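You operate a simulated robot arm through the tools that you are given. There is no shell and no other tool. Be economical: measure what you need, move in short steps, check, and stop when the job is done.

You are at the controls of a simulated two-armed robot. One attempt, no reset.

JOB
Put the blue marker on top of the white tub on the top of the air handler. Press the hold key of station four three times. Press the power key of station seventeen to switch it on. Take the hand probe and leave it on the sowing card. Pick up the bottle that says "N6" from the free end of the nursery bench with one hand, pass it to the other hand and put it in the yellow tray on the pot bench. Any order will do. Set down upright: blue marker, bottle.

Only the result counts: the job must be done as asked and must still hold three seconds after the hand-in. Knocking over, shifting, dropping, spilling or breaking anything else fails it.

ROBOT AND FRAMES
Two 7-joint arms with two-finger grippers on one trunk, on a base that drives. Base frame: it is fixed to the floor where the robot stands at the start and does not move with it; the origin is under the middle of the robot, x ahead of it, y to its left, z up. Lengths are in cm, angles in degrees, forces in N, time in s.
The left shoulder is at the start at [7.8, 15.1, 93.3], the right one opposite. With the tool pointing down near the work surface each hand reaches from about 30 to 80 cm from the robot's upright axis, wherever it stands, measured 20 degrees to its own side. Places, roughly: blue marker (4x4x6 cm) [70, -10, 100]; bottle [-850, 425, 75]; hand probe [-625, 225, 75]; hold key of station four [-270, 130, 40]; power key of station seventeen [-450, 60, 40]; sowing card [-825, 175, 75]; white tub [75, -50, 100]; yellow tray on the pot bench (20x20 cm) [-618, 240, 74]. Payload 2.54 kg a hand.
Tool frame (each hand has its own): the origin (TCP) lies between the finger pads and is the grasp point; the fingertips stand 3 cm ahead of it; z points along the fingers, y is the line along which they close. Largest opening 11.6 cm; the body of the gripper starts 9.5 cm behind the TCP.
Orientation is told as [roll, pitch, yaw] about the base's x, y, z axes, in that order, counted from this pose: with the fingers straight down and closing along the base's y, the tool's x points along the base's -x, its y along +y and its z along -z.

CONTROLS
- The arms move only by the tool apply_moves. It takes "left_targets", "right_targets" or both (then of equal length, played together; a hand with none holds still); each is a list that holds one entry, the list of rows, each a list of 6 numbers: the shift along the tool's x, y, z in cm, then the turn, a rotation vector about the tool's x, y, z in degrees. In form: [[[tx, ty, tz, rx, ry, rz], ...]]. A call has 1 to 10 rows; each row is the pose to reach, as a shift and turn from the pose commanded when the call began, along the tool's axes at that moment. "left_gripper" and "right_gripper" are, for a hand that has rows, the closure in counts, from 0 (fully open) to 255 (shut), set as the call begins (left out, the last holds). Each row takes 0.2 s and may step no farther than 5 cm and 8.6 degrees from the row before; otherwise, or with a gripper value out of range, the whole call is refused. Where a pose cannot be reached the arm comes as near as it can. A force on the tool above 40 N (or 10 N above the force at the start of the call, whichever is more), or a blocked arm, ends the call early, and 0.2 s more pass. Each finger travels about 7.2 cm/s and halts on what it meets, pressing with about 20 N; the grip force reading is that of the motor and also rises with nothing between the fingers. The clock runs only during rows and for 0.2 s after the last one: add rows that repeat a pose to give the fingers time. The reply holds the time, the measured pose of the TCP, the force on the tool along the base axes, the opening and the grip force, in the units named above and with some noise, with the torque about the TCP (base axes, N m) and any sound that the robot's microphone picked up.
- Cameras (640 x 400 px; columns grow to the right, rows downward): "scene" is now at [15.1, -3.61, 112.95]; the picture's right is [-0.39, -0.92, 0.00], its down [0.10, -0.04, -0.99] and it looks along [0.92, -0.38, 0.11] (base axes); focal length 243 px, centre (320, 200). "left" rides on the left gripper at [6.9, 1.5, -12.2] in its tool frame; the picture's right is [-0.21, 0.98, 0.00], its down [-0.83, -0.18, -0.53] and it looks along [-0.52, -0.11, 0.85] (tool axes); focal length 251 px, centre (320, 200). "right" rides on the right gripper at [6.9, -1.5, -12.2] in its tool frame; the picture's right is [0.21, 0.98, 0.00], its down [-0.83, 0.18, -0.53] and it looks along [-0.52, 0.11, 0.85] (tool axes); focal length 251 px, centre (320, 200). There is no depth. A picture from a camera that has moved, and an enlarged one, comes with that camera's place and axes in the base frame and with its lens. The place of the scene camera against the robot may be out by one fixed shift of up to 1.8 cm in any direction.
- get_image(camera): a new picture of that camera. The clock stands still meanwhile.
- raise_lower(by): slides the trunk up (or, below 0, down) by that many cm; the arms and the scene camera ride with it, the base frame stays. It gives what a move gives, with no picture.
- base_move(legs): drives the robot by 1 to 6 legs, each [ahead, left, turn to the left] in cm, cm and degrees, along the robot's own axes; the way and the turn of a leg run together, so that a leg with both is an arc; at most 150 cm and 180 degrees a leg. The arms and the cameras ride along, it lands a little off, and it stops where it bumps. It gives what a move gives.
- pan_tilt(pan, tilt): turns the head with the scene camera to pan (to the left, within 80 degrees either way) and tilt (down, from -29 to 69), counted from straight ahead of the robot. It gives what a move gives.
- close_up(camera, box): a new picture of the part [left, top, right, bottom] of that camera's present view, enlarged. The clock stands still meanwhile.
- hand_in(): hands the job in; it is judged then, once.

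Go step by step. Nothing tells you exact positions but the pictures and the camera data: compare them with the known pose of the tool, close in by small moves and look again before you grip or let go. The budget is 165 turns and 118 pictures, counting those below and the enlarged ones. Unless the task says otherwise, let go and move clear before handing in.

The tools are called after "Request:" as name(argument=value, ...) on one line, values as JSON. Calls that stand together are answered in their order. apply_moves: Moves the arms, as the interface text tells. Its arguments: {"type":"object","properties":{"left_targets":{"type":"array","items":{"type":"array","items":{"type":"array","items":{"type":"number"}}}},"left_gripper":{"type":"number"},"right_targets":{"type":"array","items":{"type":"array","items":{"type":"array","items":{"type":"number"}}}},"right_gripper":{"type":"number"}},"required":[]} The other tools are called the same way: raise_lower (by) slides the trunk up or down; base_move (legs) drives the base; pan_tilt (pan, tilt) turns the head that bears the scene camera; get_image (camera) takes a picture; close_up (camera, box) takes an enlarged picture of a part of a camera's view; hand_in () hands the job in.

At the start:

```text
clock: 0.0
left_tool_pos: [40.7, -0.18, 119.11]
left_orientation: [-0.1, 0.0, 0.0]
left_force: [-0.4, 0.6, 0.7]
left_torque: [0.04, -0.03, 0.01]
left_gripper_width: 11.6
left_gripper_force: 0.1
right_tool_pos: [32.02, -36.08, 99.87]
right_orientation: [0.0, 0.0, 0.0]
right_force: [-0.2, 0.2, 0.4]
right_torque: [0.02, 0.0, -0.01]
right_gripper_width: 11.59
right_gripper_force: 0.0
trunk travel left (down, up): [-17.0, 11.9]
robot x, y, heading: [0.31, 0.31, -0.2]
head pan, tilt: [-22.7, -6.4]
```

scene: 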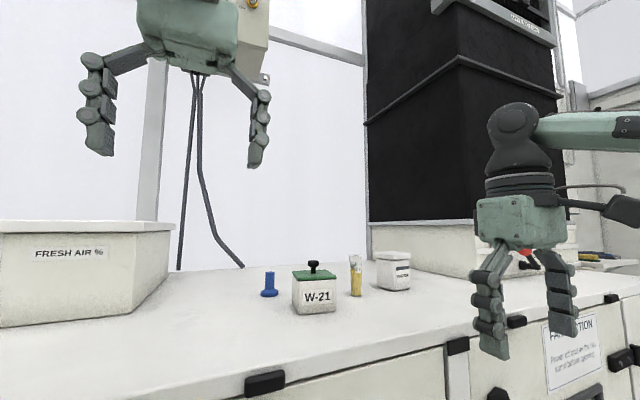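
right: 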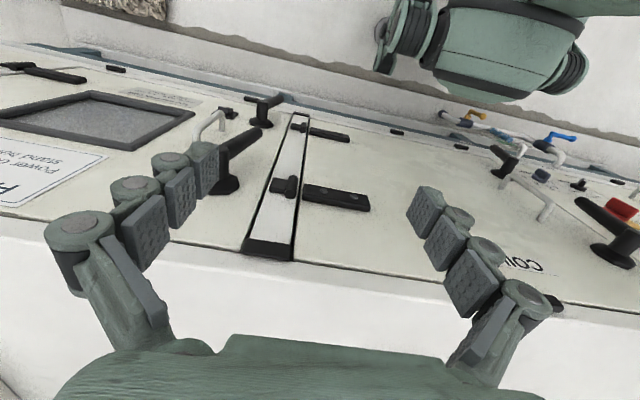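
left: 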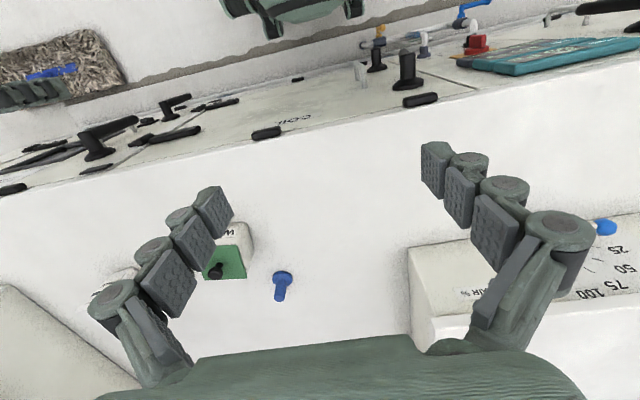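

The marker sits at about [70, -13.5, 97–103], with the W-21 box close to its right, and the tub is near [75, -51]. I'll move the left hand aside, raise the right hand, and turn it so its fingers close along x.

Request:
apply_moves(left_targets=[[[0, 5, 0, 0, 0, 0], [0, 10, 0, 0, 0, 0], [2, 14, 0, 0, 0, 0], [4, 18, 0, 0, 0, 0], [6, 22, 0, 0, 0, 0], [8, 25, 0, 0, 0, 0], [8, 25, 0, 0, 0, 0], [8, 25, 0, 0, 0, 0], [8, 25, 0, 0, 0, 0], [8, 25, 0, 0, 0, 0]]], right_targets=[[[0, 0, -5, 0, 0, 8], [0, 0, -10, 0, 0, 16], [0, 0, -14, 0, 0, 24], [0, 0, -17, 0, 0, 32], [-3.5, 3.5, -17, 0, 0, 40], [-7, 7, -17, 0, 0, 48], [-10.5, 10.5, -17, 0, 0, 56], [-14, 14, -17, 0, 0, 64], [-17.5, 17.5, -17, 0, 0, 72], [-21, 21, -17, 0, 0, 80]]], right_gripper=0)

Request:
get_image(camera="right")

Request:
get_image(camera="scene")

```text
clock: 2.2
left_tool_pos: [38.5, 19.01, 116.35]
left_orientation: [-0.1, -0.1, 0.1]
left_force: [-1.1, -0.1, 0.5]
left_torque: [0.01, 0.0, 0.02]
left_gripper_width: 11.61
left_gripper_force: 0.2
left hand out of reach, approached as far as the arm can: row 3, 4, 5, 6, 7, 8, 9, 10
right_tool_pos: [48.1, -19.39, 110.53]
right_orientation: [0.3, 0.3, -80.1]
right_force: [0.8, 0.6, 0.2]
right_torque: [0.02, 0.0, -0.02]
right_gripper_width: 11.58
right_gripper_force: 0.0
right hand out of reach, approached as far as the arm can: row 4, 5, 6, 7, 8, 9, 10
trunk travel left (down, up): [-17.0, 11.9]
robot x, y, heading: [0.23, -0.43, 0.0]
head pan, tilt: [-22.7, -6.4]
```

```text
114 pictures are left
camera right: at [45.43, -12.96, 122.78], right [0.93, 0.38, 0.01], down [0.32, -0.78, 0.53], along [0.21, -0.49, -0.85], focal length 251 px, centre (320, 200)
```

right: 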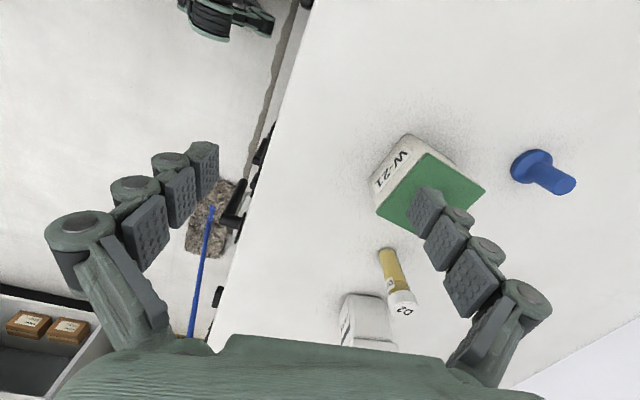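

```text
113 pictures are left
camera scene: at [15.1, -3.62, 112.95], right [-0.39, -0.92, 0.0], down [0.1, -0.04, -0.99], along [0.92, -0.38, 0.11], focal length 243 px, centre (320, 200)
```

scene: 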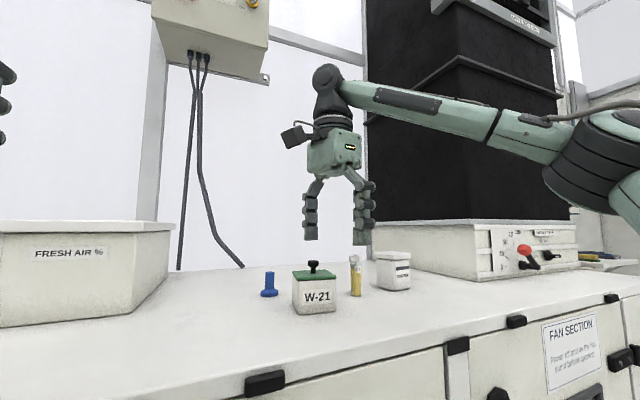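

The arm is limited by height, so I'll raise the trunk. The right camera puts the marker at about [71.7, -14.7].

Request:
raise_lower(by=11.9)

```text
clock: 3.7
left_tool_pos: [38.48, 19.06, 128.33]
left_orientation: [-0.2, -0.1, 0.1]
left_force: [-1.0, 0.4, -0.4]
left_torque: [-0.02, 0.01, 0.02]
left_gripper_width: 11.58
left_gripper_force: 0.1
right_tool_pos: [48.3, -19.65, 122.32]
right_orientation: [0.3, 0.1, -79.9]
right_force: [0.1, 0.4, -0.1]
right_torque: [0.01, 0.02, -0.02]
right_gripper_width: 11.56
right_gripper_force: 0.1
trunk travel left (down, up): [-28.9, 0.0]
robot x, y, heading: [0.19, 0.16, -0.1]
head pan, tilt: [-22.7, -6.4]
```

Request:
apply_moves(right_targets=[[[0.5, 3.5, 2, 0, 0, 3], [1, 7, 4, 0, 0, 6], [1.5, 10.5, 6, 0, 0, 8], [2.2, 14.3, 8, 0, 0, 10], [2.2, 14.3, 10, 0, 0, 10]]])

Request:
get_image(camera="right")

```text
clock: 4.9
left_tool_pos: [38.45, 19.03, 128.28]
left_orientation: [-0.2, -0.2, 0.1]
left_force: [-0.3, -0.4, -0.8]
left_torque: [0.0, -0.02, 0.01]
left_gripper_width: 11.63
left_gripper_force: 0.1
right_tool_pos: [57.63, -18.65, 110.99]
right_orientation: [0.3, 0.3, -90.0]
right_force: [-0.3, -0.7, 0.0]
right_torque: [-0.01, -0.04, -0.01]
right_gripper_width: 11.61
right_gripper_force: 0.2
right hand out of reach, approached as far as the arm can: row 1, 2, 3, 4, 5
trunk travel left (down, up): [-28.9, 0.0]
robot x, y, heading: [-0.26, -0.34, -0.2]
head pan, tilt: [-22.7, -6.4]
```

```text
112 pictures are left
camera right: at [56.12, -11.83, 123.19], right [0.98, 0.21, 0.01], down [0.18, -0.83, 0.53], along [0.12, -0.52, -0.85], focal length 251 px, centre (320, 200)
```

right: 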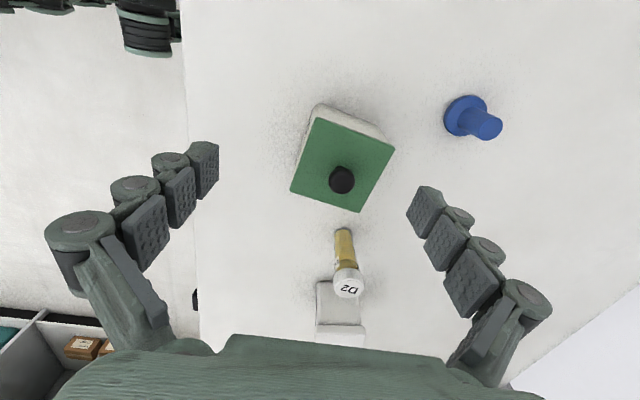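

The hand still falls short, so the base has to go closer. I'll look down to see the clearance in front of the robot.

Request:
pan_tilt(pan=-5, tilt=60)

Request:
get_image(camera="scene")

```text
clock: 6.3
left_tool_pos: [38.59, 19.12, 128.43]
left_orientation: [-0.2, -0.1, 0.1]
left_force: [0.0, -0.5, 0.1]
left_torque: [-0.01, -0.04, 0.0]
left_gripper_width: 11.62
left_gripper_force: 0.0
right_tool_pos: [57.58, -18.63, 110.96]
right_orientation: [0.4, 0.3, -89.9]
right_force: [0.6, -1.0, 0.8]
right_torque: [0.01, 0.02, 0.02]
right_gripper_width: 11.57
right_gripper_force: 0.2
trunk travel left (down, up): [-28.9, 0.0]
robot x, y, heading: [-0.01, -0.1, -0.2]
head pan, tilt: [-5.0, 60.0]
```

```text
111 pictures are left
camera scene: at [13.75, -0.84, 114.82], right [-0.09, -1.0, 0.0], down [-0.86, 0.08, -0.5], along [0.5, -0.04, -0.87], focal length 243 px, centre (320, 200)
```

scene: 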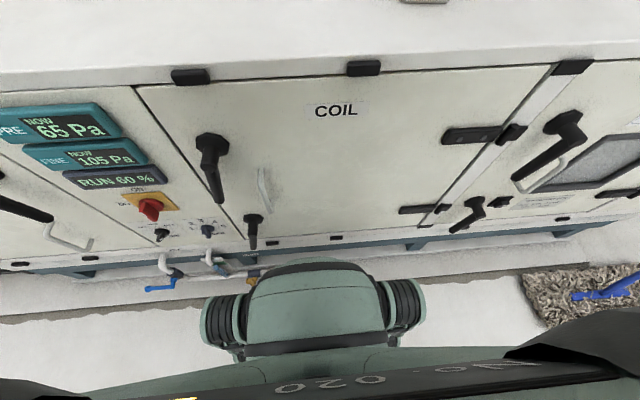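

There's no room to drive ahead, but tilting the fingers forward gives more reach, and the box is nearer to the robot than the marker is. I'll undo the yaw first and then pitch the tool forward.

Request:
apply_moves(right_targets=[[[0, -3, -2, 0, 0, -8], [0, -6, -3, 0, 0, -16], [0, -9, -4, 0, 0, -24], [0, -11, -4, 0, 0, -32], [0, -12, -4, 0, 0, -40], [0, -12, -4, 0, 0, -48], [0, -12, -4, 0, 0, -56], [0, -12, -4, 0, 0, -64], [0, -12, -4, 0, 0, -72], [0, -12, -4, 0, 0, -80]]])

Request:
apply_moves(right_targets=[[[0, 0, 0, 0, 0, -8], [0, 0, 0, 0, 0, -10]]])

Request:
apply_moves(right_targets=[[[0, 0, 0, 0, -8, 0], [0, 0, 0, 0, -16, 0], [0, 0, 0, 0, -24, 0], [0, 0, 0, 0, -32, 0], [0, 0, 0, 0, -40, 0], [0, 0, 0, 0, -48, 0], [0, 0, 0, 0, -50, 0]]])

Request:
get_image(camera="right")

```text
clock: 8.5
left_tool_pos: [38.44, 19.12, 128.42]
left_orientation: [-0.1, -0.1, 0.1]
left_force: [-0.1, 0.8, -0.2]
left_torque: [0.0, 0.01, -0.01]
left_gripper_width: 11.63
left_gripper_force: 0.1
right_tool_pos: [45.58, -18.63, 115.0]
right_orientation: [0.3, -0.3, -9.9]
right_force: [-0.2, 0.7, -0.1]
right_torque: [0.0, -0.02, -0.03]
right_gripper_width: 11.61
right_gripper_force: 0.0
trunk travel left (down, up): [-28.9, 0.0]
robot x, y, heading: [0.29, 0.08, 0.3]
head pan, tilt: [-5.0, 60.0]
```

```text
clock: 9.1
left_tool_pos: [38.45, 19.1, 128.4]
left_orientation: [-0.2, 0.0, 0.1]
left_force: [0.0, -0.2, -0.4]
left_torque: [-0.02, -0.01, -0.01]
left_gripper_width: 11.61
left_gripper_force: 0.1
right_tool_pos: [45.72, -18.77, 114.94]
right_orientation: [0.3, -0.3, 0.1]
right_force: [0.4, 1.0, -0.4]
right_torque: [0.0, -0.01, 0.01]
right_gripper_width: 11.61
right_gripper_force: 0.0
trunk travel left (down, up): [-28.9, 0.0]
robot x, y, heading: [0.1, -0.0, 0.0]
head pan, tilt: [-5.0, 60.0]
```

```text
clock: 10.7
left_tool_pos: [38.41, 19.04, 128.47]
left_orientation: [-0.2, -0.1, 0.2]
left_force: [0.8, -0.2, 0.2]
left_torque: [0.01, 0.04, 0.02]
left_gripper_width: 11.59
left_gripper_force: 0.0
right_tool_pos: [45.69, -18.71, 114.97]
right_orientation: [0.5, -50.4, -0.3]
right_force: [0.3, 0.7, 0.1]
right_torque: [-0.03, -0.02, 0.01]
right_gripper_width: 11.59
right_gripper_force: 0.0
trunk travel left (down, up): [-28.9, 0.0]
robot x, y, heading: [0.09, -0.03, -0.0]
head pan, tilt: [-5.0, 60.0]
```

```text
110 pictures are left
camera right: at [31.86, -20.25, 117.52], right [-0.14, 0.98, -0.16], down [0.12, 0.18, 0.98], along [0.98, 0.12, -0.14], focal length 251 px, centre (320, 200)
```

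right: 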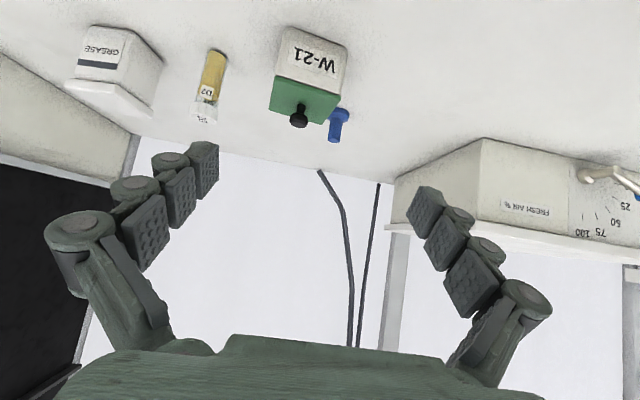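

Tilt works. I'll move to a pre-grasp point about 10 cm back from the marker along the tool axis.

Request:
apply_moves(right_targets=[[[-3, 0.8, 3.6, 0, 0, 0], [-5, 1.6, 7.2, 0, 0, 0], [-7.4, 2.4, 10.8, 0, 0, 0], [-7.4, 3.2, 14.5, 0, 0, 0], [-7.4, 3.9, 18, 0, 0, 0], [-7.4, 3.9, 18, 0, 0, 0]]], right_gripper=70)

Request:
get_image(camera="right")

```text
clock: 12.1
left_tool_pos: [38.36, 19.17, 128.31]
left_orientation: [-0.2, -0.1, 0.1]
left_force: [0.1, -0.2, -0.4]
left_torque: [0.0, 0.0, 0.0]
left_gripper_width: 11.59
left_gripper_force: 0.2
right_tool_pos: [64.13, -14.72, 109.23]
right_orientation: [0.4, -50.3, -0.2]
right_force: [0.4, 0.2, 0.1]
right_torque: [-0.02, 0.01, 0.01]
right_gripper_width: 8.41
right_gripper_force: 0.0
trunk travel left (down, up): [-28.9, 0.0]
robot x, y, heading: [0.03, 0.0, 0.0]
head pan, tilt: [-5.0, 60.0]
```

```text
109 pictures are left
camera right: at [50.45, -16.22, 111.85], right [-0.14, 0.98, -0.16], down [0.12, 0.18, 0.98], along [0.98, 0.12, -0.14], focal length 251 px, centre (320, 200)
```

right: 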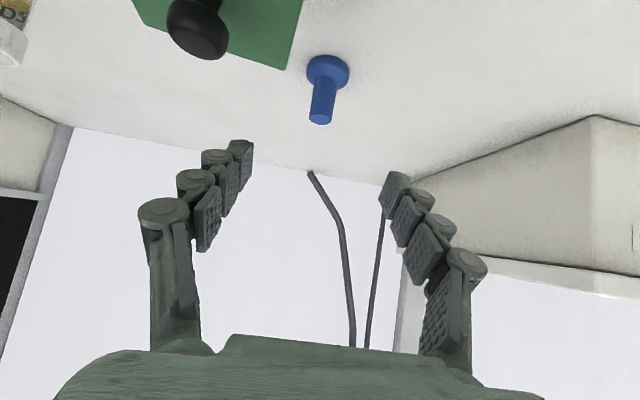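

The marker spans about z 96–102 at [71.9, -14.9]. I'll move in along the tool axis and check.

Request:
apply_moves(right_targets=[[[0, -0.1, 4, 0, 0, 0], [0, -0.1, 8, 0, 0, 0], [0, -0.1, 11.6, 0, 0, 0], [0.9, -0.1, 11.6, 0, 0, 0], [1.7, -0.1, 11.6, 0, 0, 0]]])

Request:
get_image(camera="right")

```text
clock: 13.3
left_tool_pos: [38.39, 19.23, 128.55]
left_orientation: [-0.3, -0.3, 0.1]
left_force: [-0.7, -0.2, -0.2]
left_torque: [0.0, 0.0, 0.01]
left_gripper_width: 11.62
left_gripper_force: 0.0
right_tool_pos: [72.11, -14.89, 101.19]
right_orientation: [0.5, -50.9, -0.3]
right_force: [7.2, 3.4, 29.8]
right_torque: [-0.7, 4.26, -0.25]
right_gripper_width: 8.42
right_gripper_force: 0.1
trunk travel left (down, up): [-28.9, 0.0]
robot x, y, heading: [0.23, 0.12, 0.0]
head pan, tilt: [-5.0, 60.0]
```

```text
108 pictures are left
camera right: at [58.29, -16.42, 103.59], right [-0.14, 0.98, -0.16], down [0.11, 0.18, 0.98], along [0.98, 0.12, -0.13], focal length 251 px, centre (320, 200)
```

right: 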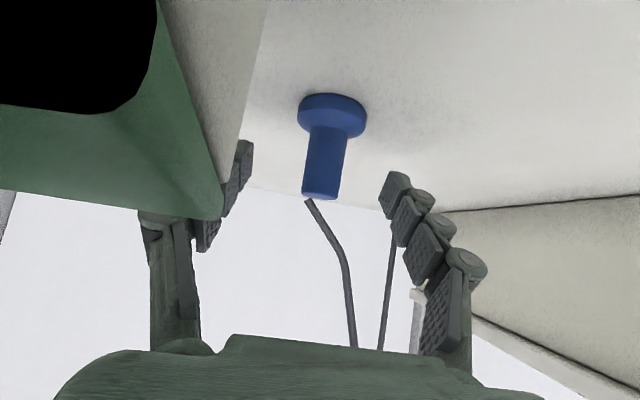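

Force of 30 N about 14 cm behind the tool means the wrist camera is pressing on the box's knob. I'll go straight up and back, then look.

Request:
apply_moves(right_targets=[[[-3.06, 0, -2.57, 0, 0, 0], [-6.1, 0, -5.1, 0, 0, 0], [-9.2, 0, -7.7, 0, 0, 0], [-8, 0, -11, 0, 4, 0], [-7, 0, -15, 0, 8, 0], [-7, 0, -15, 0, 15, 0]]])

Request:
pan_tilt(pan=-20, tilt=25)

Request:
get_image(camera="scene")

```text
clock: 14.7
left_tool_pos: [38.79, 19.1, 128.26]
left_orientation: [-0.3, 0.0, 0.1]
left_force: [-0.2, -0.1, -0.6]
left_torque: [0.04, 0.05, -0.01]
left_gripper_width: 11.59
left_gripper_force: 0.1
right_tool_pos: [65.12, -15.09, 115.44]
right_orientation: [0.3, -35.1, -0.1]
right_force: [-1.0, 0.3, -1.0]
right_torque: [0.02, 0.03, 0.02]
right_gripper_width: 8.37
right_gripper_force: 0.0
trunk travel left (down, up): [-28.9, 0.0]
robot x, y, heading: [-0.2, 0.04, 0.0]
head pan, tilt: [-5.0, 60.0]
```

```text
clock: 15.7
left_tool_pos: [38.56, 19.0, 128.4]
left_orientation: [-0.2, 0.0, 0.1]
left_force: [0.2, 0.1, -0.2]
left_torque: [0.05, -0.01, 0.0]
left_gripper_width: 11.61
left_gripper_force: 0.0
right_tool_pos: [65.01, -14.99, 115.56]
right_orientation: [0.2, -35.3, -0.2]
right_force: [0.1, 0.1, 0.1]
right_torque: [-0.03, 0.01, 0.01]
right_gripper_width: 8.38
right_gripper_force: 0.0
trunk travel left (down, up): [-28.9, 0.0]
robot x, y, heading: [-0.34, 0.15, 0.1]
head pan, tilt: [-20.0, 25.0]
```

```text
107 pictures are left
camera scene: at [15.77, -3.41, 119.82], right [-0.34, -0.94, 0.0], down [-0.4, 0.14, -0.91], along [0.85, -0.31, -0.42], focal length 243 px, centre (320, 200)
```

scene: 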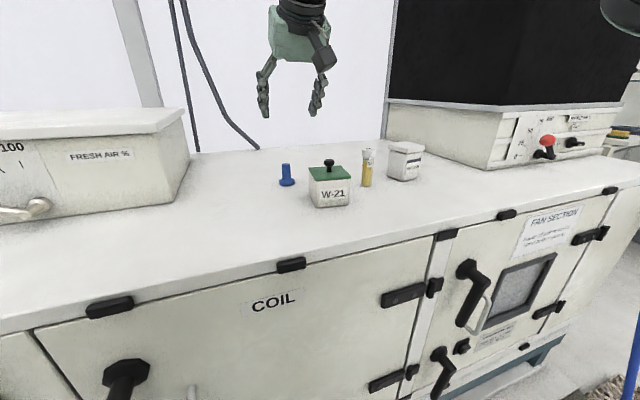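

The box hasn't moved. I'll yaw −30° at 35° pitch so the hand comes in from the left, clear of the box.

Request:
apply_moves(right_targets=[[[0, 0.9, 0.6, 4.3, 0, 6.15], [0, 1.8, 1.2, 8.6, 0, 12.3], [0, 2.6, 1.8, 12.9, 0, 18.45], [0, 3.5, 2.5, 17.2, 0, 24.6], [0, 3.5, 2.5, 17.2, 0, 24.6]]])

Request:
get_image(camera="right")

```text
clock: 16.9
left_tool_pos: [38.52, 19.16, 128.31]
left_orientation: [-0.2, -0.1, 0.0]
left_force: [-0.7, -0.1, 0.3]
left_torque: [0.0, -0.02, 0.01]
left_gripper_width: 11.57
left_gripper_force: 0.1
right_tool_pos: [62.95, -19.02, 113.29]
right_orientation: [0.5, -35.2, -30.4]
right_force: [0.2, 0.6, -0.3]
right_torque: [-0.01, -0.01, 0.02]
right_gripper_width: 8.42
right_gripper_force: 0.1
right hand out of reach, approached as far as the arm can: row 1, 2, 3, 4, 5
trunk travel left (down, up): [-28.9, 0.0]
robot x, y, heading: [-0.09, 0.2, -0.2]
head pan, tilt: [-20.0, 25.0]
```

```text
106 pictures are left
camera right: at [51.39, -14.04, 119.4], right [0.34, 0.93, -0.12], down [0.41, -0.03, 0.91], along [0.85, -0.36, -0.39], focal length 251 px, centre (320, 200)
```

right: 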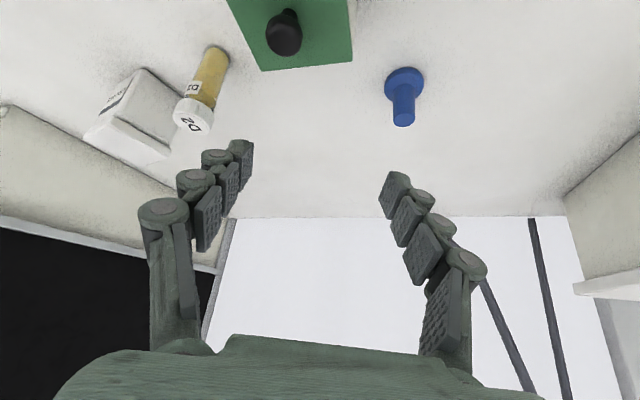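

Reaching across to the marker is out of range. I'll strafe 10 cm to the left and pitch back to 50°.

Request:
base_move(legs=[[0, 10, 0]])

Request:
apply_moves(right_targets=[[[0, 0, 0, 0, -7.5, 0], [0, 0, 0, 0, -15, 0], [0, 0, 0, 0, -15, 0]]])

```text
clock: 18.5
left_tool_pos: [38.54, 29.25, 128.22]
left_orientation: [-0.2, -0.1, 0.1]
left_force: [0.0, 0.5, 0.2]
left_torque: [-0.05, -0.03, 0.0]
left_gripper_width: 11.61
left_gripper_force: 0.1
right_tool_pos: [63.13, -8.92, 113.32]
right_orientation: [0.4, -35.0, -30.3]
right_force: [0.3, 0.8, -0.3]
right_torque: [-0.02, 0.03, 0.01]
right_gripper_width: 8.41
right_gripper_force: 0.1
trunk travel left (down, up): [-28.9, 0.0]
robot x, y, heading: [-0.02, 10.25, 0.0]
head pan, tilt: [-20.0, 25.0]
```

```text
clock: 19.3
left_tool_pos: [38.6, 29.05, 128.37]
left_orientation: [-0.2, -0.1, 0.1]
left_force: [0.3, -0.4, 0.5]
left_torque: [-0.01, -0.01, -0.01]
left_gripper_width: 11.61
left_gripper_force: 0.0
right_tool_pos: [63.05, -8.93, 113.26]
right_orientation: [0.6, -50.2, -30.5]
right_force: [0.2, -0.7, -0.1]
right_torque: [-0.01, 0.01, 0.04]
right_gripper_width: 8.41
right_gripper_force: 0.1
trunk travel left (down, up): [-28.9, 0.0]
robot x, y, heading: [-0.01, 9.97, -0.0]
head pan, tilt: [-20.0, 25.0]
```

Request:
apply_moves(right_targets=[[[0.9, -0.25, 2.8, 0, 0, 0], [1.8, -0.5, 5.6, 0, 0, 0], [2.7, -0.77, 8.4, 0, 0, 0]]])

Request:
get_image(camera="right")

Request:
get_image(camera="scene")

```text
clock: 20.1
left_tool_pos: [38.54, 29.18, 128.3]
left_orientation: [-0.2, -0.1, 0.1]
left_force: [0.0, 0.5, 0.4]
left_torque: [-0.02, 0.0, 0.01]
left_gripper_width: 11.6
left_gripper_force: 0.0
right_tool_pos: [66.93, -12.13, 105.84]
right_orientation: [0.7, -50.1, -30.5]
right_force: [0.2, -0.1, 0.2]
right_torque: [-0.02, -0.01, 0.01]
right_gripper_width: 8.39
right_gripper_force: 0.1
trunk travel left (down, up): [-28.9, 0.0]
robot x, y, heading: [0.13, 10.22, -0.1]
head pan, tilt: [-20.0, 25.0]
```

```text
105 pictures are left
camera right: at [54.25, -6.51, 108.33], right [0.37, 0.92, -0.16], down [0.19, 0.09, 0.98], along [0.91, -0.39, -0.14], focal length 251 px, centre (320, 200)
```

right: 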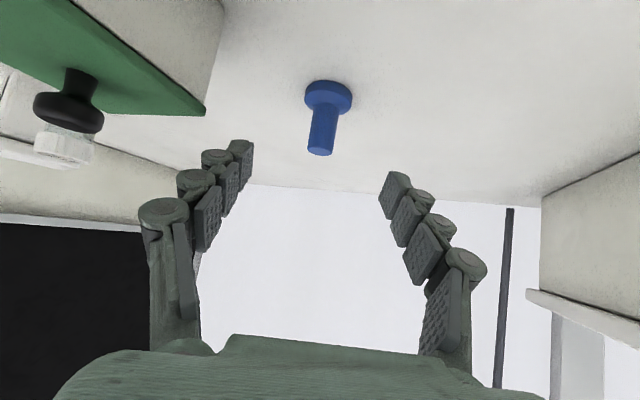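

```text
104 pictures are left
camera scene: at [15.81, 6.62, 119.82], right [-0.34, -0.94, 0.0], down [-0.4, 0.14, -0.91], along [0.85, -0.31, -0.42], focal length 243 px, centre (320, 200)
```

scene: 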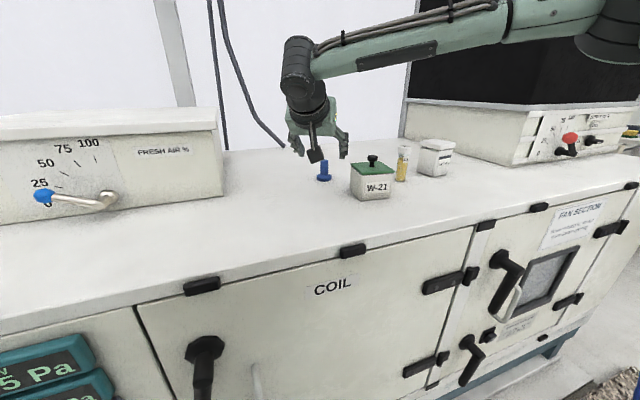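

Clear of the box and aligned. I'll move in the last 7.5 cm.

Request:
apply_moves(right_targets=[[[0, 0.05, 2.5, 0, 0, 0], [0, 0.05, 5, 0, 0, 0], [0, 0.05, 7.4, 0, 0, 0], [0.6, 0.05, 7.4, 0, 0, 0]]])

Request:
get_image(camera="right")

```text
clock: 21.1
left_tool_pos: [38.55, 29.11, 128.37]
left_orientation: [-0.2, -0.2, 0.1]
left_force: [-0.7, 0.3, -0.4]
left_torque: [0.01, -0.02, 0.0]
left_gripper_width: 11.59
left_gripper_force: 0.0
right_tool_pos: [71.6, -14.69, 100.72]
right_orientation: [0.5, -50.1, -30.4]
right_force: [-0.1, -0.2, -0.2]
right_torque: [-0.01, -0.04, 0.02]
right_gripper_width: 8.41
right_gripper_force: 0.0
trunk travel left (down, up): [-28.9, 0.0]
robot x, y, heading: [0.09, 10.15, -0.2]
head pan, tilt: [-20.0, 25.0]
```

```text
103 pictures are left
camera right: at [58.84, -9.09, 103.27], right [0.37, 0.92, -0.16], down [0.19, 0.09, 0.98], along [0.91, -0.39, -0.14], focal length 251 px, centre (320, 200)
```

right: 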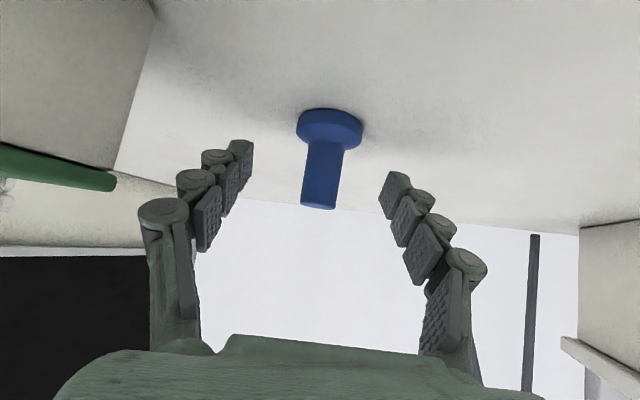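

The stem sits at the TCP projection, so I'll close.

Request:
apply_moves(right_targets=[[[0, 0, 0, 0, 0, 0], [0, 0, 0, 0, 0, 0], [0, 0, 0, 0, 0, 0], [0, 0, 0, 0, 0, 0], [0, 0, 0, 0, 0, 0]]], right_gripper=255)

Request:
apply_moves(right_targets=[[[-2.3, 0, -1.9, 0, 0, 0], [-4.6, 0, -3.8, 0, 0, 0], [-6.9, 0, -5.8, 0, 0, 0], [-9.2, 0, -7.7, 0, 0, 0]]])

Request:
get_image(camera="right")

```text
clock: 22.3
left_tool_pos: [38.53, 29.22, 128.4]
left_orientation: [-0.2, -0.2, 0.1]
left_force: [-0.2, 0.0, -0.4]
left_torque: [-0.02, -0.01, -0.01]
left_gripper_width: 11.62
left_gripper_force: 0.0
right_tool_pos: [71.58, -14.78, 100.73]
right_orientation: [0.5, -50.2, -30.5]
right_force: [-1.0, -0.3, 0.6]
right_torque: [0.0, -0.03, 0.04]
right_gripper_width: 1.85
right_gripper_force: 20.0
trunk travel left (down, up): [-28.9, 0.0]
robot x, y, heading: [-0.17, 10.01, -0.0]
head pan, tilt: [-20.0, 25.0]
```

```text
clock: 23.3
left_tool_pos: [38.48, 29.15, 128.28]
left_orientation: [-0.2, -0.3, 0.0]
left_force: [0.7, 0.8, -0.1]
left_torque: [0.03, -0.01, 0.01]
left_gripper_width: 11.6
left_gripper_force: 0.1
right_tool_pos: [71.56, -14.71, 112.68]
right_orientation: [0.5, -50.1, -30.4]
right_force: [1.0, -0.8, -0.4]
right_torque: [0.0, -0.02, 0.0]
right_gripper_width: 1.87
right_gripper_force: 20.1
trunk travel left (down, up): [-28.9, 0.0]
robot x, y, heading: [0.49, 9.95, 0.1]
head pan, tilt: [-20.0, 25.0]
```

```text
102 pictures are left
camera right: at [58.88, -9.1, 115.19], right [0.37, 0.92, -0.16], down [0.19, 0.09, 0.98], along [0.91, -0.39, -0.14], focal length 251 px, centre (320, 200)
```

right: 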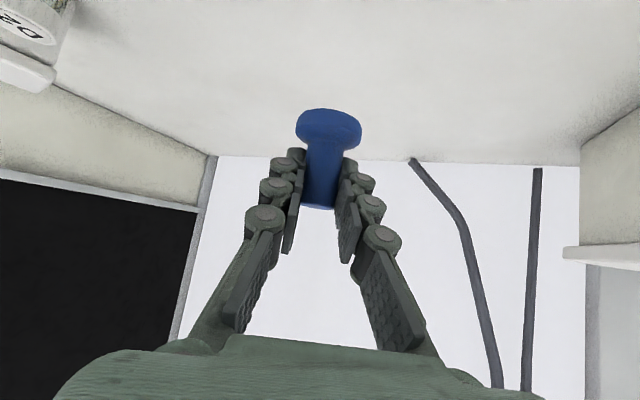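

The marker is gripped, with its bottom about 4.8 cm below the TCP. I'll lift a bit more and strafe right toward the tub.

Request:
apply_moves(right_targets=[[[-1.9, 0, -1.6, 0, 0, 0], [-3.8, 0, -3.2, 0, 0, 0], [-3.8, 0, -4.8, 0, 0, 0]]])

Request:
base_move(legs=[[0, -33, 0]])

Request:
get_image(camera="right")

Request:
get_image(camera="scene")

```text
clock: 24.1
left_tool_pos: [38.51, 29.12, 128.41]
left_orientation: [-0.3, -0.2, 0.1]
left_force: [0.3, -0.2, 0.5]
left_torque: [-0.05, -0.03, 0.01]
left_gripper_width: 11.61
left_gripper_force: 0.1
right_tool_pos: [70.27, -14.29, 118.48]
right_orientation: [0.6, -50.1, -30.5]
right_force: [-0.5, 1.2, -1.2]
right_torque: [0.01, 0.0, 0.0]
right_gripper_width: 1.87
right_gripper_force: 20.4
trunk travel left (down, up): [-28.9, 0.0]
robot x, y, heading: [-0.3, 10.24, 0.2]
head pan, tilt: [-20.0, 25.0]
```

```text
clock: 27.8
left_tool_pos: [38.55, -3.96, 128.24]
left_orientation: [-0.3, -0.1, 0.1]
left_force: [-0.6, 0.0, -0.3]
left_torque: [0.01, -0.01, 0.0]
left_gripper_width: 11.64
left_gripper_force: 0.1
right_tool_pos: [70.25, -47.26, 118.49]
right_orientation: [0.6, -50.1, -30.4]
right_force: [-0.2, 0.7, -0.5]
right_torque: [0.01, 0.0, -0.03]
right_gripper_width: 1.86
right_gripper_force: 20.3
trunk travel left (down, up): [-28.9, 0.0]
robot x, y, heading: [-0.17, -22.93, -0.4]
head pan, tilt: [-20.0, 25.0]
```

```text
101 pictures are left
camera right: at [57.58, -41.68, 121.02], right [0.37, 0.91, -0.16], down [0.19, 0.09, 0.98], along [0.91, -0.39, -0.14], focal length 251 px, centre (320, 200)
```

right: 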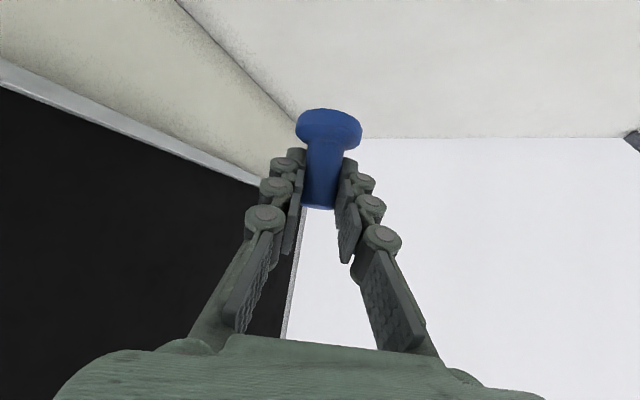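

```text
100 pictures are left
camera scene: at [15.74, -26.27, 119.82], right [-0.34, -0.94, 0.0], down [-0.4, 0.15, -0.91], along [0.85, -0.31, -0.42], focal length 243 px, centre (320, 200)
```

scene: 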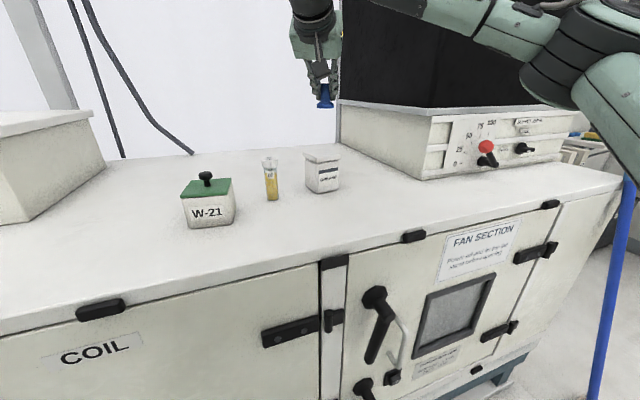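

Triangulating puts the tub at about [67, -45.5] with its top near z 105.5. I'll back the hand off to see it with the wrist camera.

Request:
apply_moves(right_targets=[[[3, 0, -3.5, 0, 0, 0], [6, 0, -7, 0, 0, 0], [8.9, 0, -10.6, 0, 0, 0]]])

Request:
get_image(camera="right")

```text
clock: 28.6
left_tool_pos: [38.44, -3.92, 128.35]
left_orientation: [-0.3, -0.2, 0.0]
left_force: [0.4, 0.2, -0.7]
left_torque: [-0.01, -0.05, 0.01]
left_gripper_width: 11.6
left_gripper_force: 0.0
right_tool_pos: [58.54, -40.45, 118.49]
right_orientation: [0.6, -50.1, -30.6]
right_force: [-0.8, 0.1, -0.4]
right_torque: [-0.02, 0.0, 0.01]
right_gripper_width: 1.84
right_gripper_force: 19.8
trunk travel left (down, up): [-28.9, 0.0]
robot x, y, heading: [0.05, -22.78, 0.0]
head pan, tilt: [-20.0, 25.0]
```

```text
99 pictures are left
camera right: at [45.78, -34.89, 121.05], right [0.37, 0.91, -0.16], down [0.19, 0.09, 0.98], along [0.91, -0.39, -0.14], focal length 251 px, centre (320, 200)
```

right: 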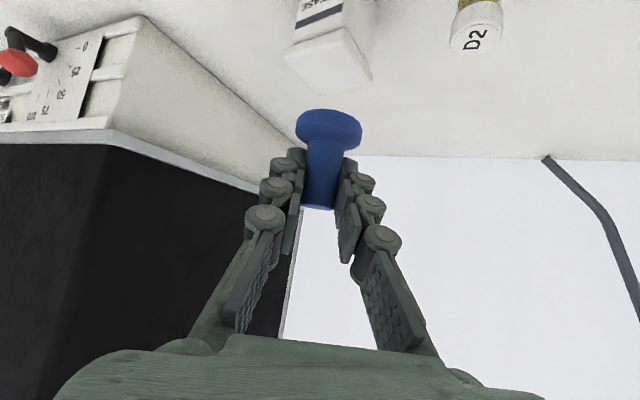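

Request:
close_up(camera="right", box=[260, 0, 420, 100])

Request:
close_up(camera="scene", box=[240, 120, 400, 220])

```text
4.00 times, centred on (340, 50) of right
camera zoom: at [45.78, -34.89, 121.05], right [0.37, 0.91, -0.16], down [0.19, 0.09, 0.98], along [0.91, -0.39, -0.14], focal length 1006 px, centre (240, 800)
```

zoom: 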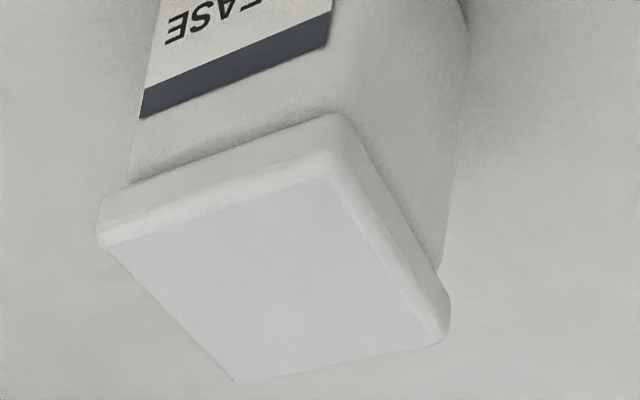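

```text
4.00 times, centred on (320, 170) of scene
camera zoom: at [15.71, -26.23, 119.83], right [-0.34, -0.94, 0.0], down [-0.4, 0.14, -0.91], along [0.85, -0.31, -0.42], focal length 971 px, centre (320, 320)
```

zoom: 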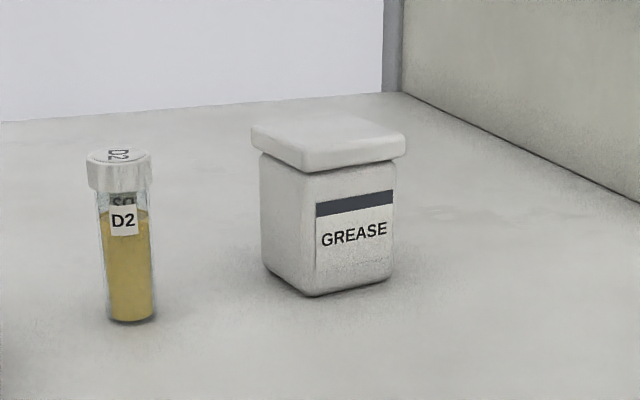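

Request:
apply_moves(right_targets=[[[4.9, 0, -1.15, 0, 0, 0], [9.8, 0, -2.3, 0, 0, 0]]])

Request:
close_up(camera="right", box=[240, 50, 400, 150])

```text
refused: row 1 steps farther than a row can; nothing moved
```

```text
4.00 times, centred on (320, 100) of right
camera zoom: at [45.78, -34.89, 121.05], right [0.37, 0.91, -0.16], down [0.19, 0.09, 0.98], along [0.91, -0.39, -0.14], focal length 1006 px, centre (320, 600)
```

zoom: 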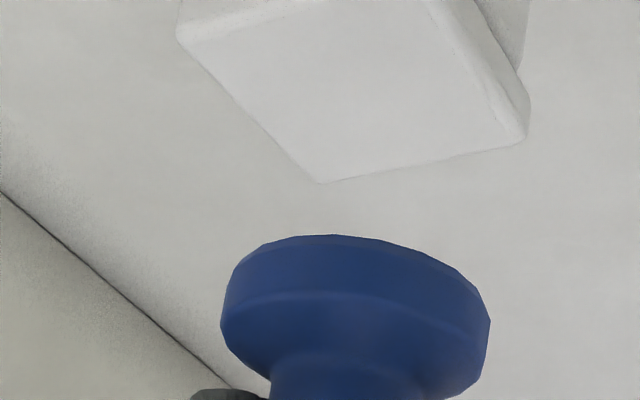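

Request:
apply_moves(right_targets=[[[3.3, 0, -0.8, 0, 0, 0], [6.6, 0, -1.6, 0, 0, 0], [9.8, 0, -2.3, 0, 0, 0]]])

Request:
close_up(camera="right", box=[240, 20, 400, 120])

```text
clock: 29.4
left_tool_pos: [38.55, -3.78, 128.35]
left_orientation: [-0.3, -0.2, 0.0]
left_force: [-0.5, -0.3, -0.1]
left_torque: [0.0, -0.03, -0.01]
left_gripper_width: 11.6
left_gripper_force: 0.0
right_tool_pos: [52.25, -37.44, 112.46]
right_orientation: [0.7, -50.0, -30.9]
right_force: [-0.5, -0.1, -1.1]
right_torque: [0.01, -0.02, 0.0]
right_gripper_width: 1.85
right_gripper_force: 20.5
right hand out of reach, approached as far as the arm can: row 2, 3
trunk travel left (down, up): [-28.9, 0.0]
robot x, y, heading: [0.02, -22.86, -0.2]
head pan, tilt: [-20.0, 25.0]
```

```text
4.00 times, centred on (320, 70) of right
camera zoom: at [39.57, -31.79, 114.95], right [0.37, 0.91, -0.16], down [0.19, 0.09, 0.98], along [0.91, -0.4, -0.14], focal length 1006 px, centre (320, 720)
```

zoom: 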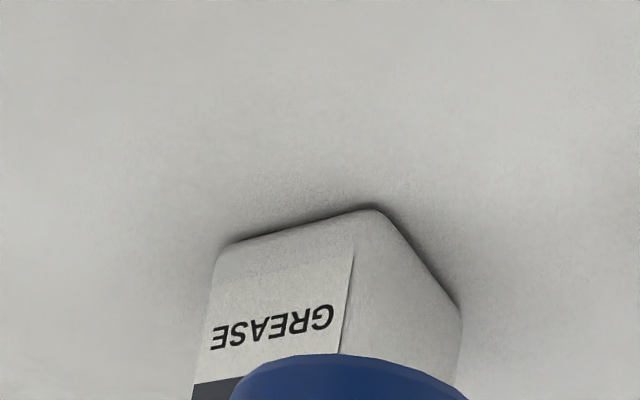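

The wrist view gives the tub centre at [67.2, -45.4] and the lid top at about z 104.5. I'll move above it.

Request:
apply_moves(right_targets=[[[-3.5, 0.1, 0, 0, 0, 0], [-6.4, 0.25, 3.6, 0, 0, 0], [-9.3, 0.4, 7.2, 0, 0, 0], [-12.07, 0.58, 10.5, 0, 0, 0], [-12.07, 0.58, 11.97, 0, 0, 0]]])

Request:
close_up(camera="scene", box=[240, 80, 400, 180])

Request:
get_image(camera="right")

```text
clock: 30.6
left_tool_pos: [38.55, -3.75, 128.31]
left_orientation: [-0.2, -0.2, 0.0]
left_force: [0.1, -0.4, -0.3]
left_torque: [0.06, 0.01, 0.02]
left_gripper_width: 11.6
left_gripper_force: 0.0
right_tool_pos: [67.16, -45.39, 114.09]
right_orientation: [0.5, -50.2, -30.5]
right_force: [0.3, -0.9, -0.6]
right_torque: [-0.02, 0.02, -0.02]
right_gripper_width: 1.82
right_gripper_force: 19.8
trunk travel left (down, up): [-28.9, 0.0]
robot x, y, heading: [0.05, -22.94, 0.2]
head pan, tilt: [-20.0, 25.0]
```

```text
4.00 times, centred on (320, 130) of scene
camera zoom: at [15.73, -26.25, 119.83], right [-0.34, -0.94, 0.0], down [-0.4, 0.15, -0.91], along [0.85, -0.31, -0.42], focal length 971 px, centre (320, 480)
```

zoom: 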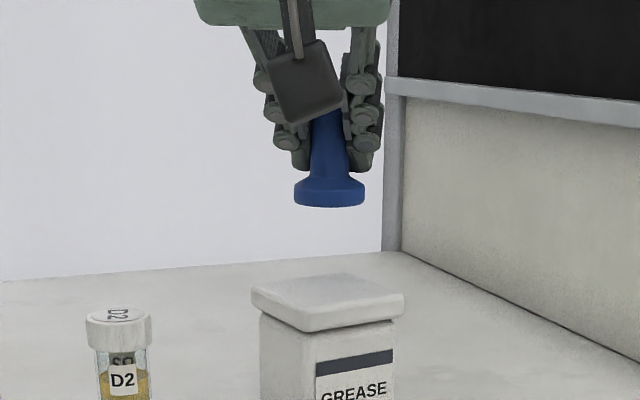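

```text
93 pictures are left
camera right: at [54.5, -39.8, 116.58], right [0.37, 0.91, -0.16], down [0.19, 0.09, 0.98], along [0.91, -0.39, -0.14], focal length 251 px, centre (320, 200)
```

right: 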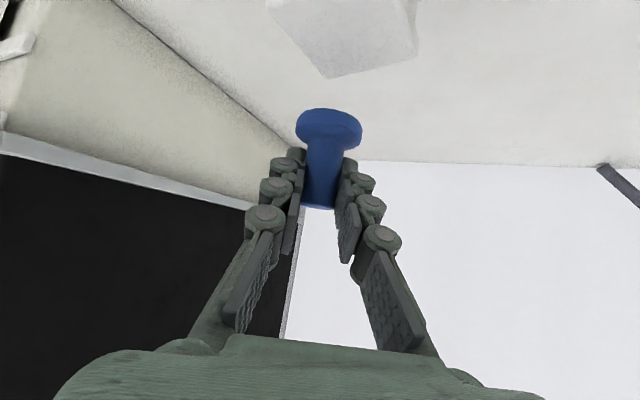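

Request:
apply_moves(right_targets=[[[1.53, 0, 1.29, 0, 0, 0], [3.06, 0, 2.57, 0, 0, 0]]])

Request:
close_up(camera="scene", box=[280, 100, 360, 150])

Request:
close_up(camera="right", box=[240, 60, 400, 160])

```text
clock: 31.2
left_tool_pos: [38.61, -3.83, 128.37]
left_orientation: [-0.2, -0.1, 0.1]
left_force: [0.2, -0.7, -0.2]
left_torque: [-0.03, 0.0, -0.03]
left_gripper_width: 11.58
left_gripper_force: 0.0
right_tool_pos: [67.06, -45.28, 110.06]
right_orientation: [0.7, -50.1, -30.6]
right_force: [-0.6, -0.3, -1.3]
right_torque: [0.01, 0.0, 0.03]
right_gripper_width: 1.87
right_gripper_force: 19.7
trunk travel left (down, up): [-28.9, 0.0]
robot x, y, heading: [-0.3, -22.91, -0.1]
head pan, tilt: [-20.0, 25.0]
```

```text
8.00 times, centred on (320, 125) of scene
camera zoom: at [15.76, -26.26, 119.82], right [-0.34, -0.94, 0.0], down [-0.4, 0.15, -0.91], along [0.85, -0.31, -0.42], focal length 1942 px, centre (320, 800)
```

zoom: 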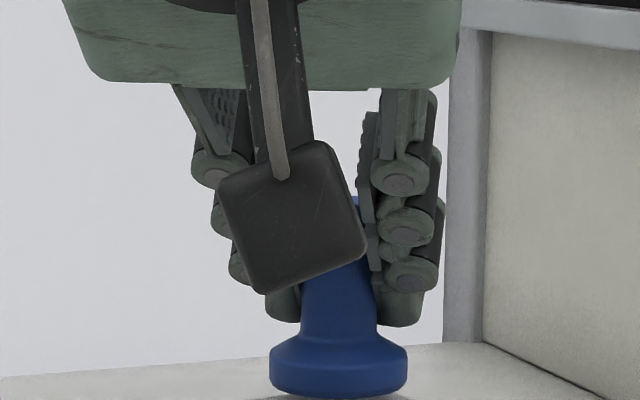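

```text
4.00 times, centred on (320, 110) of right
camera zoom: at [54.45, -39.79, 112.67], right [0.37, 0.91, -0.16], down [0.19, 0.09, 0.98], along [0.91, -0.39, -0.14], focal length 1006 px, centre (320, 560)
```

zoom: 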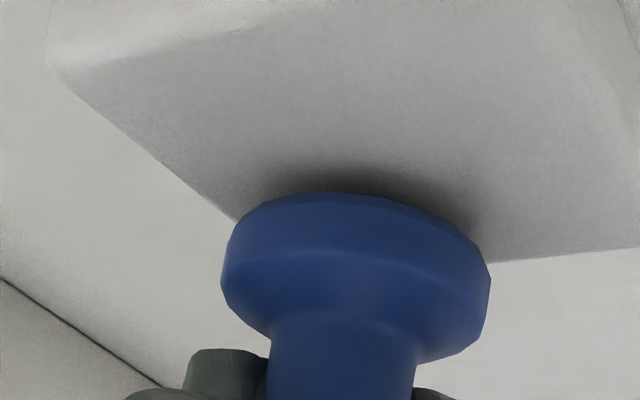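

Well centred and nearly touching. I'll ease down.

Request:
apply_moves(right_targets=[[[0.23, 0, 0.19, 0, 0, 0], [0.46, 0, 0.39, 0, 0, 0]]])

Request:
close_up(camera="right", box=[240, 60, 400, 160])

```text
clock: 31.8
left_tool_pos: [38.65, -3.64, 128.44]
left_orientation: [-0.2, -0.2, -0.1]
left_force: [0.7, -0.4, -0.8]
left_torque: [0.0, 0.0, -0.02]
left_gripper_width: 11.61
left_gripper_force: 0.1
right_tool_pos: [67.06, -45.33, 109.6]
right_orientation: [0.6, -50.2, -30.5]
right_force: [0.2, -0.6, 3.8]
right_torque: [-0.09, 0.06, 0.01]
right_gripper_width: 1.86
right_gripper_force: 19.7
trunk travel left (down, up): [-28.9, 0.0]
robot x, y, heading: [0.18, -22.86, -0.2]
head pan, tilt: [-20.0, 25.0]
```

```text
4.00 times, centred on (320, 110) of right
camera zoom: at [54.46, -39.72, 112.12], right [0.37, 0.91, -0.16], down [0.19, 0.09, 0.98], along [0.91, -0.39, -0.14], focal length 1006 px, centre (320, 560)
```

zoom: 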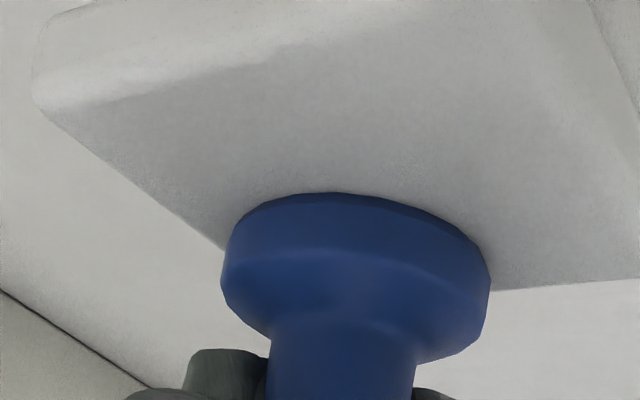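

Contact at 3.8 N and centred on the lid. I'll release and retreat along the tool axis.

Request:
apply_moves(right_targets=[[[0, 0, 0, 0, 0, 0], [0, 0, 0, 0, 0, 0], [0, 0, 0, 0, 0, 0], [0, 0, 0, 0, 0, 0], [-0.5, 0, -4, 0, 0, 0], [-1, 0, -8, 0, 0, 0], [-2, 0, -12, 0, 0, 0]]], right_gripper=90)

Request:
close_up(camera="scene", box=[200, 60, 440, 210])

```text
clock: 33.4
left_tool_pos: [38.45, -3.77, 128.28]
left_orientation: [-0.2, -0.1, 0.0]
left_force: [-0.2, 0.4, -1.6]
left_torque: [0.0, 0.0, 0.0]
left_gripper_width: 11.62
left_gripper_force: 0.1
right_tool_pos: [60.16, -41.37, 118.55]
right_orientation: [0.5, -50.0, -30.5]
right_force: [0.0, -0.1, 0.4]
right_torque: [-0.01, -0.01, -0.03]
right_gripper_width: 7.48
right_gripper_force: 0.0
trunk travel left (down, up): [-28.9, 0.0]
robot x, y, heading: [0.26, -22.54, 0.2]
head pan, tilt: [-20.0, 25.0]
```

```text
2.67 times, centred on (320, 135) of scene
camera zoom: at [15.72, -26.24, 119.83], right [-0.34, -0.94, 0.0], down [-0.4, 0.14, -0.91], along [0.85, -0.31, -0.42], focal length 647 px, centre (320, 373)
```

zoom: 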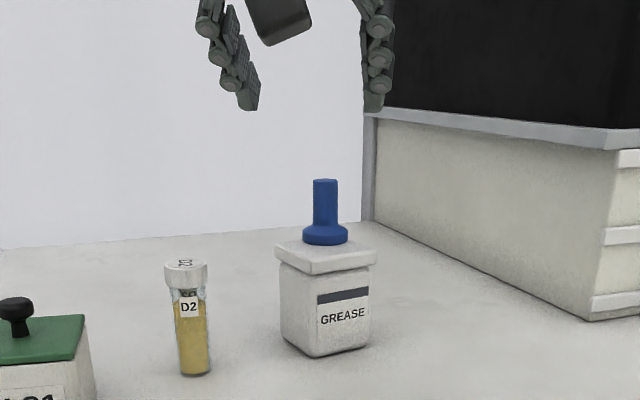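

The marker stands upright on the tub. I'll retract the right hand and straighten it.

Request:
apply_moves(right_targets=[[[1.75, -1.57, -2.08, -1.87, 6.97, -4.0], [3.5, -3.14, -4.17, -3.74, 13.9, -8.0], [5.25, -4.7, -6.25, -5.6, 20.9, -12.0], [7, -6.3, -8.3, -7.5, 27.9, -16.0], [8.75, -7.86, -10.4, -9.36, 34.9, -20.0], [10.5, -9.4, -12.5, -11.2, 41.8, -24.0], [12.25, -11, -14.6, -13.1, 48.8, -28.05]]])

Request:
pan_tilt(pan=80, tilt=10)

Request:
get_image(camera="scene")

```text
clock: 35.0
left_tool_pos: [38.42, -3.8, 128.33]
left_orientation: [-0.2, -0.3, 0.0]
left_force: [0.1, 0.4, 0.0]
left_torque: [0.04, -0.02, 0.0]
left_gripper_width: 11.59
left_gripper_force: 0.1
right_tool_pos: [38.24, -41.39, 118.5]
right_orientation: [0.3, -0.1, 0.1]
right_force: [0.8, 0.6, -0.1]
right_torque: [0.01, -0.03, -0.02]
right_gripper_width: 7.5
right_gripper_force: 0.0
trunk travel left (down, up): [-28.9, 0.0]
robot x, y, heading: [-0.34, -22.9, -0.2]
head pan, tilt: [-20.0, 25.0]
```

```text
clock: 36.8
left_tool_pos: [38.59, -3.78, 128.39]
left_orientation: [-0.2, -0.1, 0.1]
left_force: [0.2, -0.2, -0.8]
left_torque: [-0.02, 0.01, -0.02]
left_gripper_width: 11.57
left_gripper_force: 0.1
right_tool_pos: [38.22, -41.47, 118.37]
right_orientation: [0.2, -0.3, -0.1]
right_force: [0.9, -0.3, -0.3]
right_torque: [-0.01, -0.03, 0.02]
right_gripper_width: 7.47
right_gripper_force: 0.0
trunk travel left (down, up): [-28.9, 0.0]
robot x, y, heading: [-0.13, -22.82, 0.1]
head pan, tilt: [80.0, 10.0]
```

```text
88 pictures are left
camera scene: at [8.72, -13.94, 122.26], right [0.98, -0.18, 0.0], down [-0.03, -0.17, -0.98], along [0.17, 0.97, -0.17], focal length 243 px, centre (320, 200)
```

scene: 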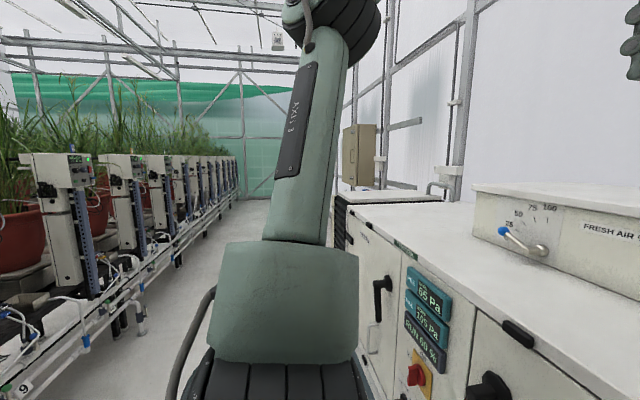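

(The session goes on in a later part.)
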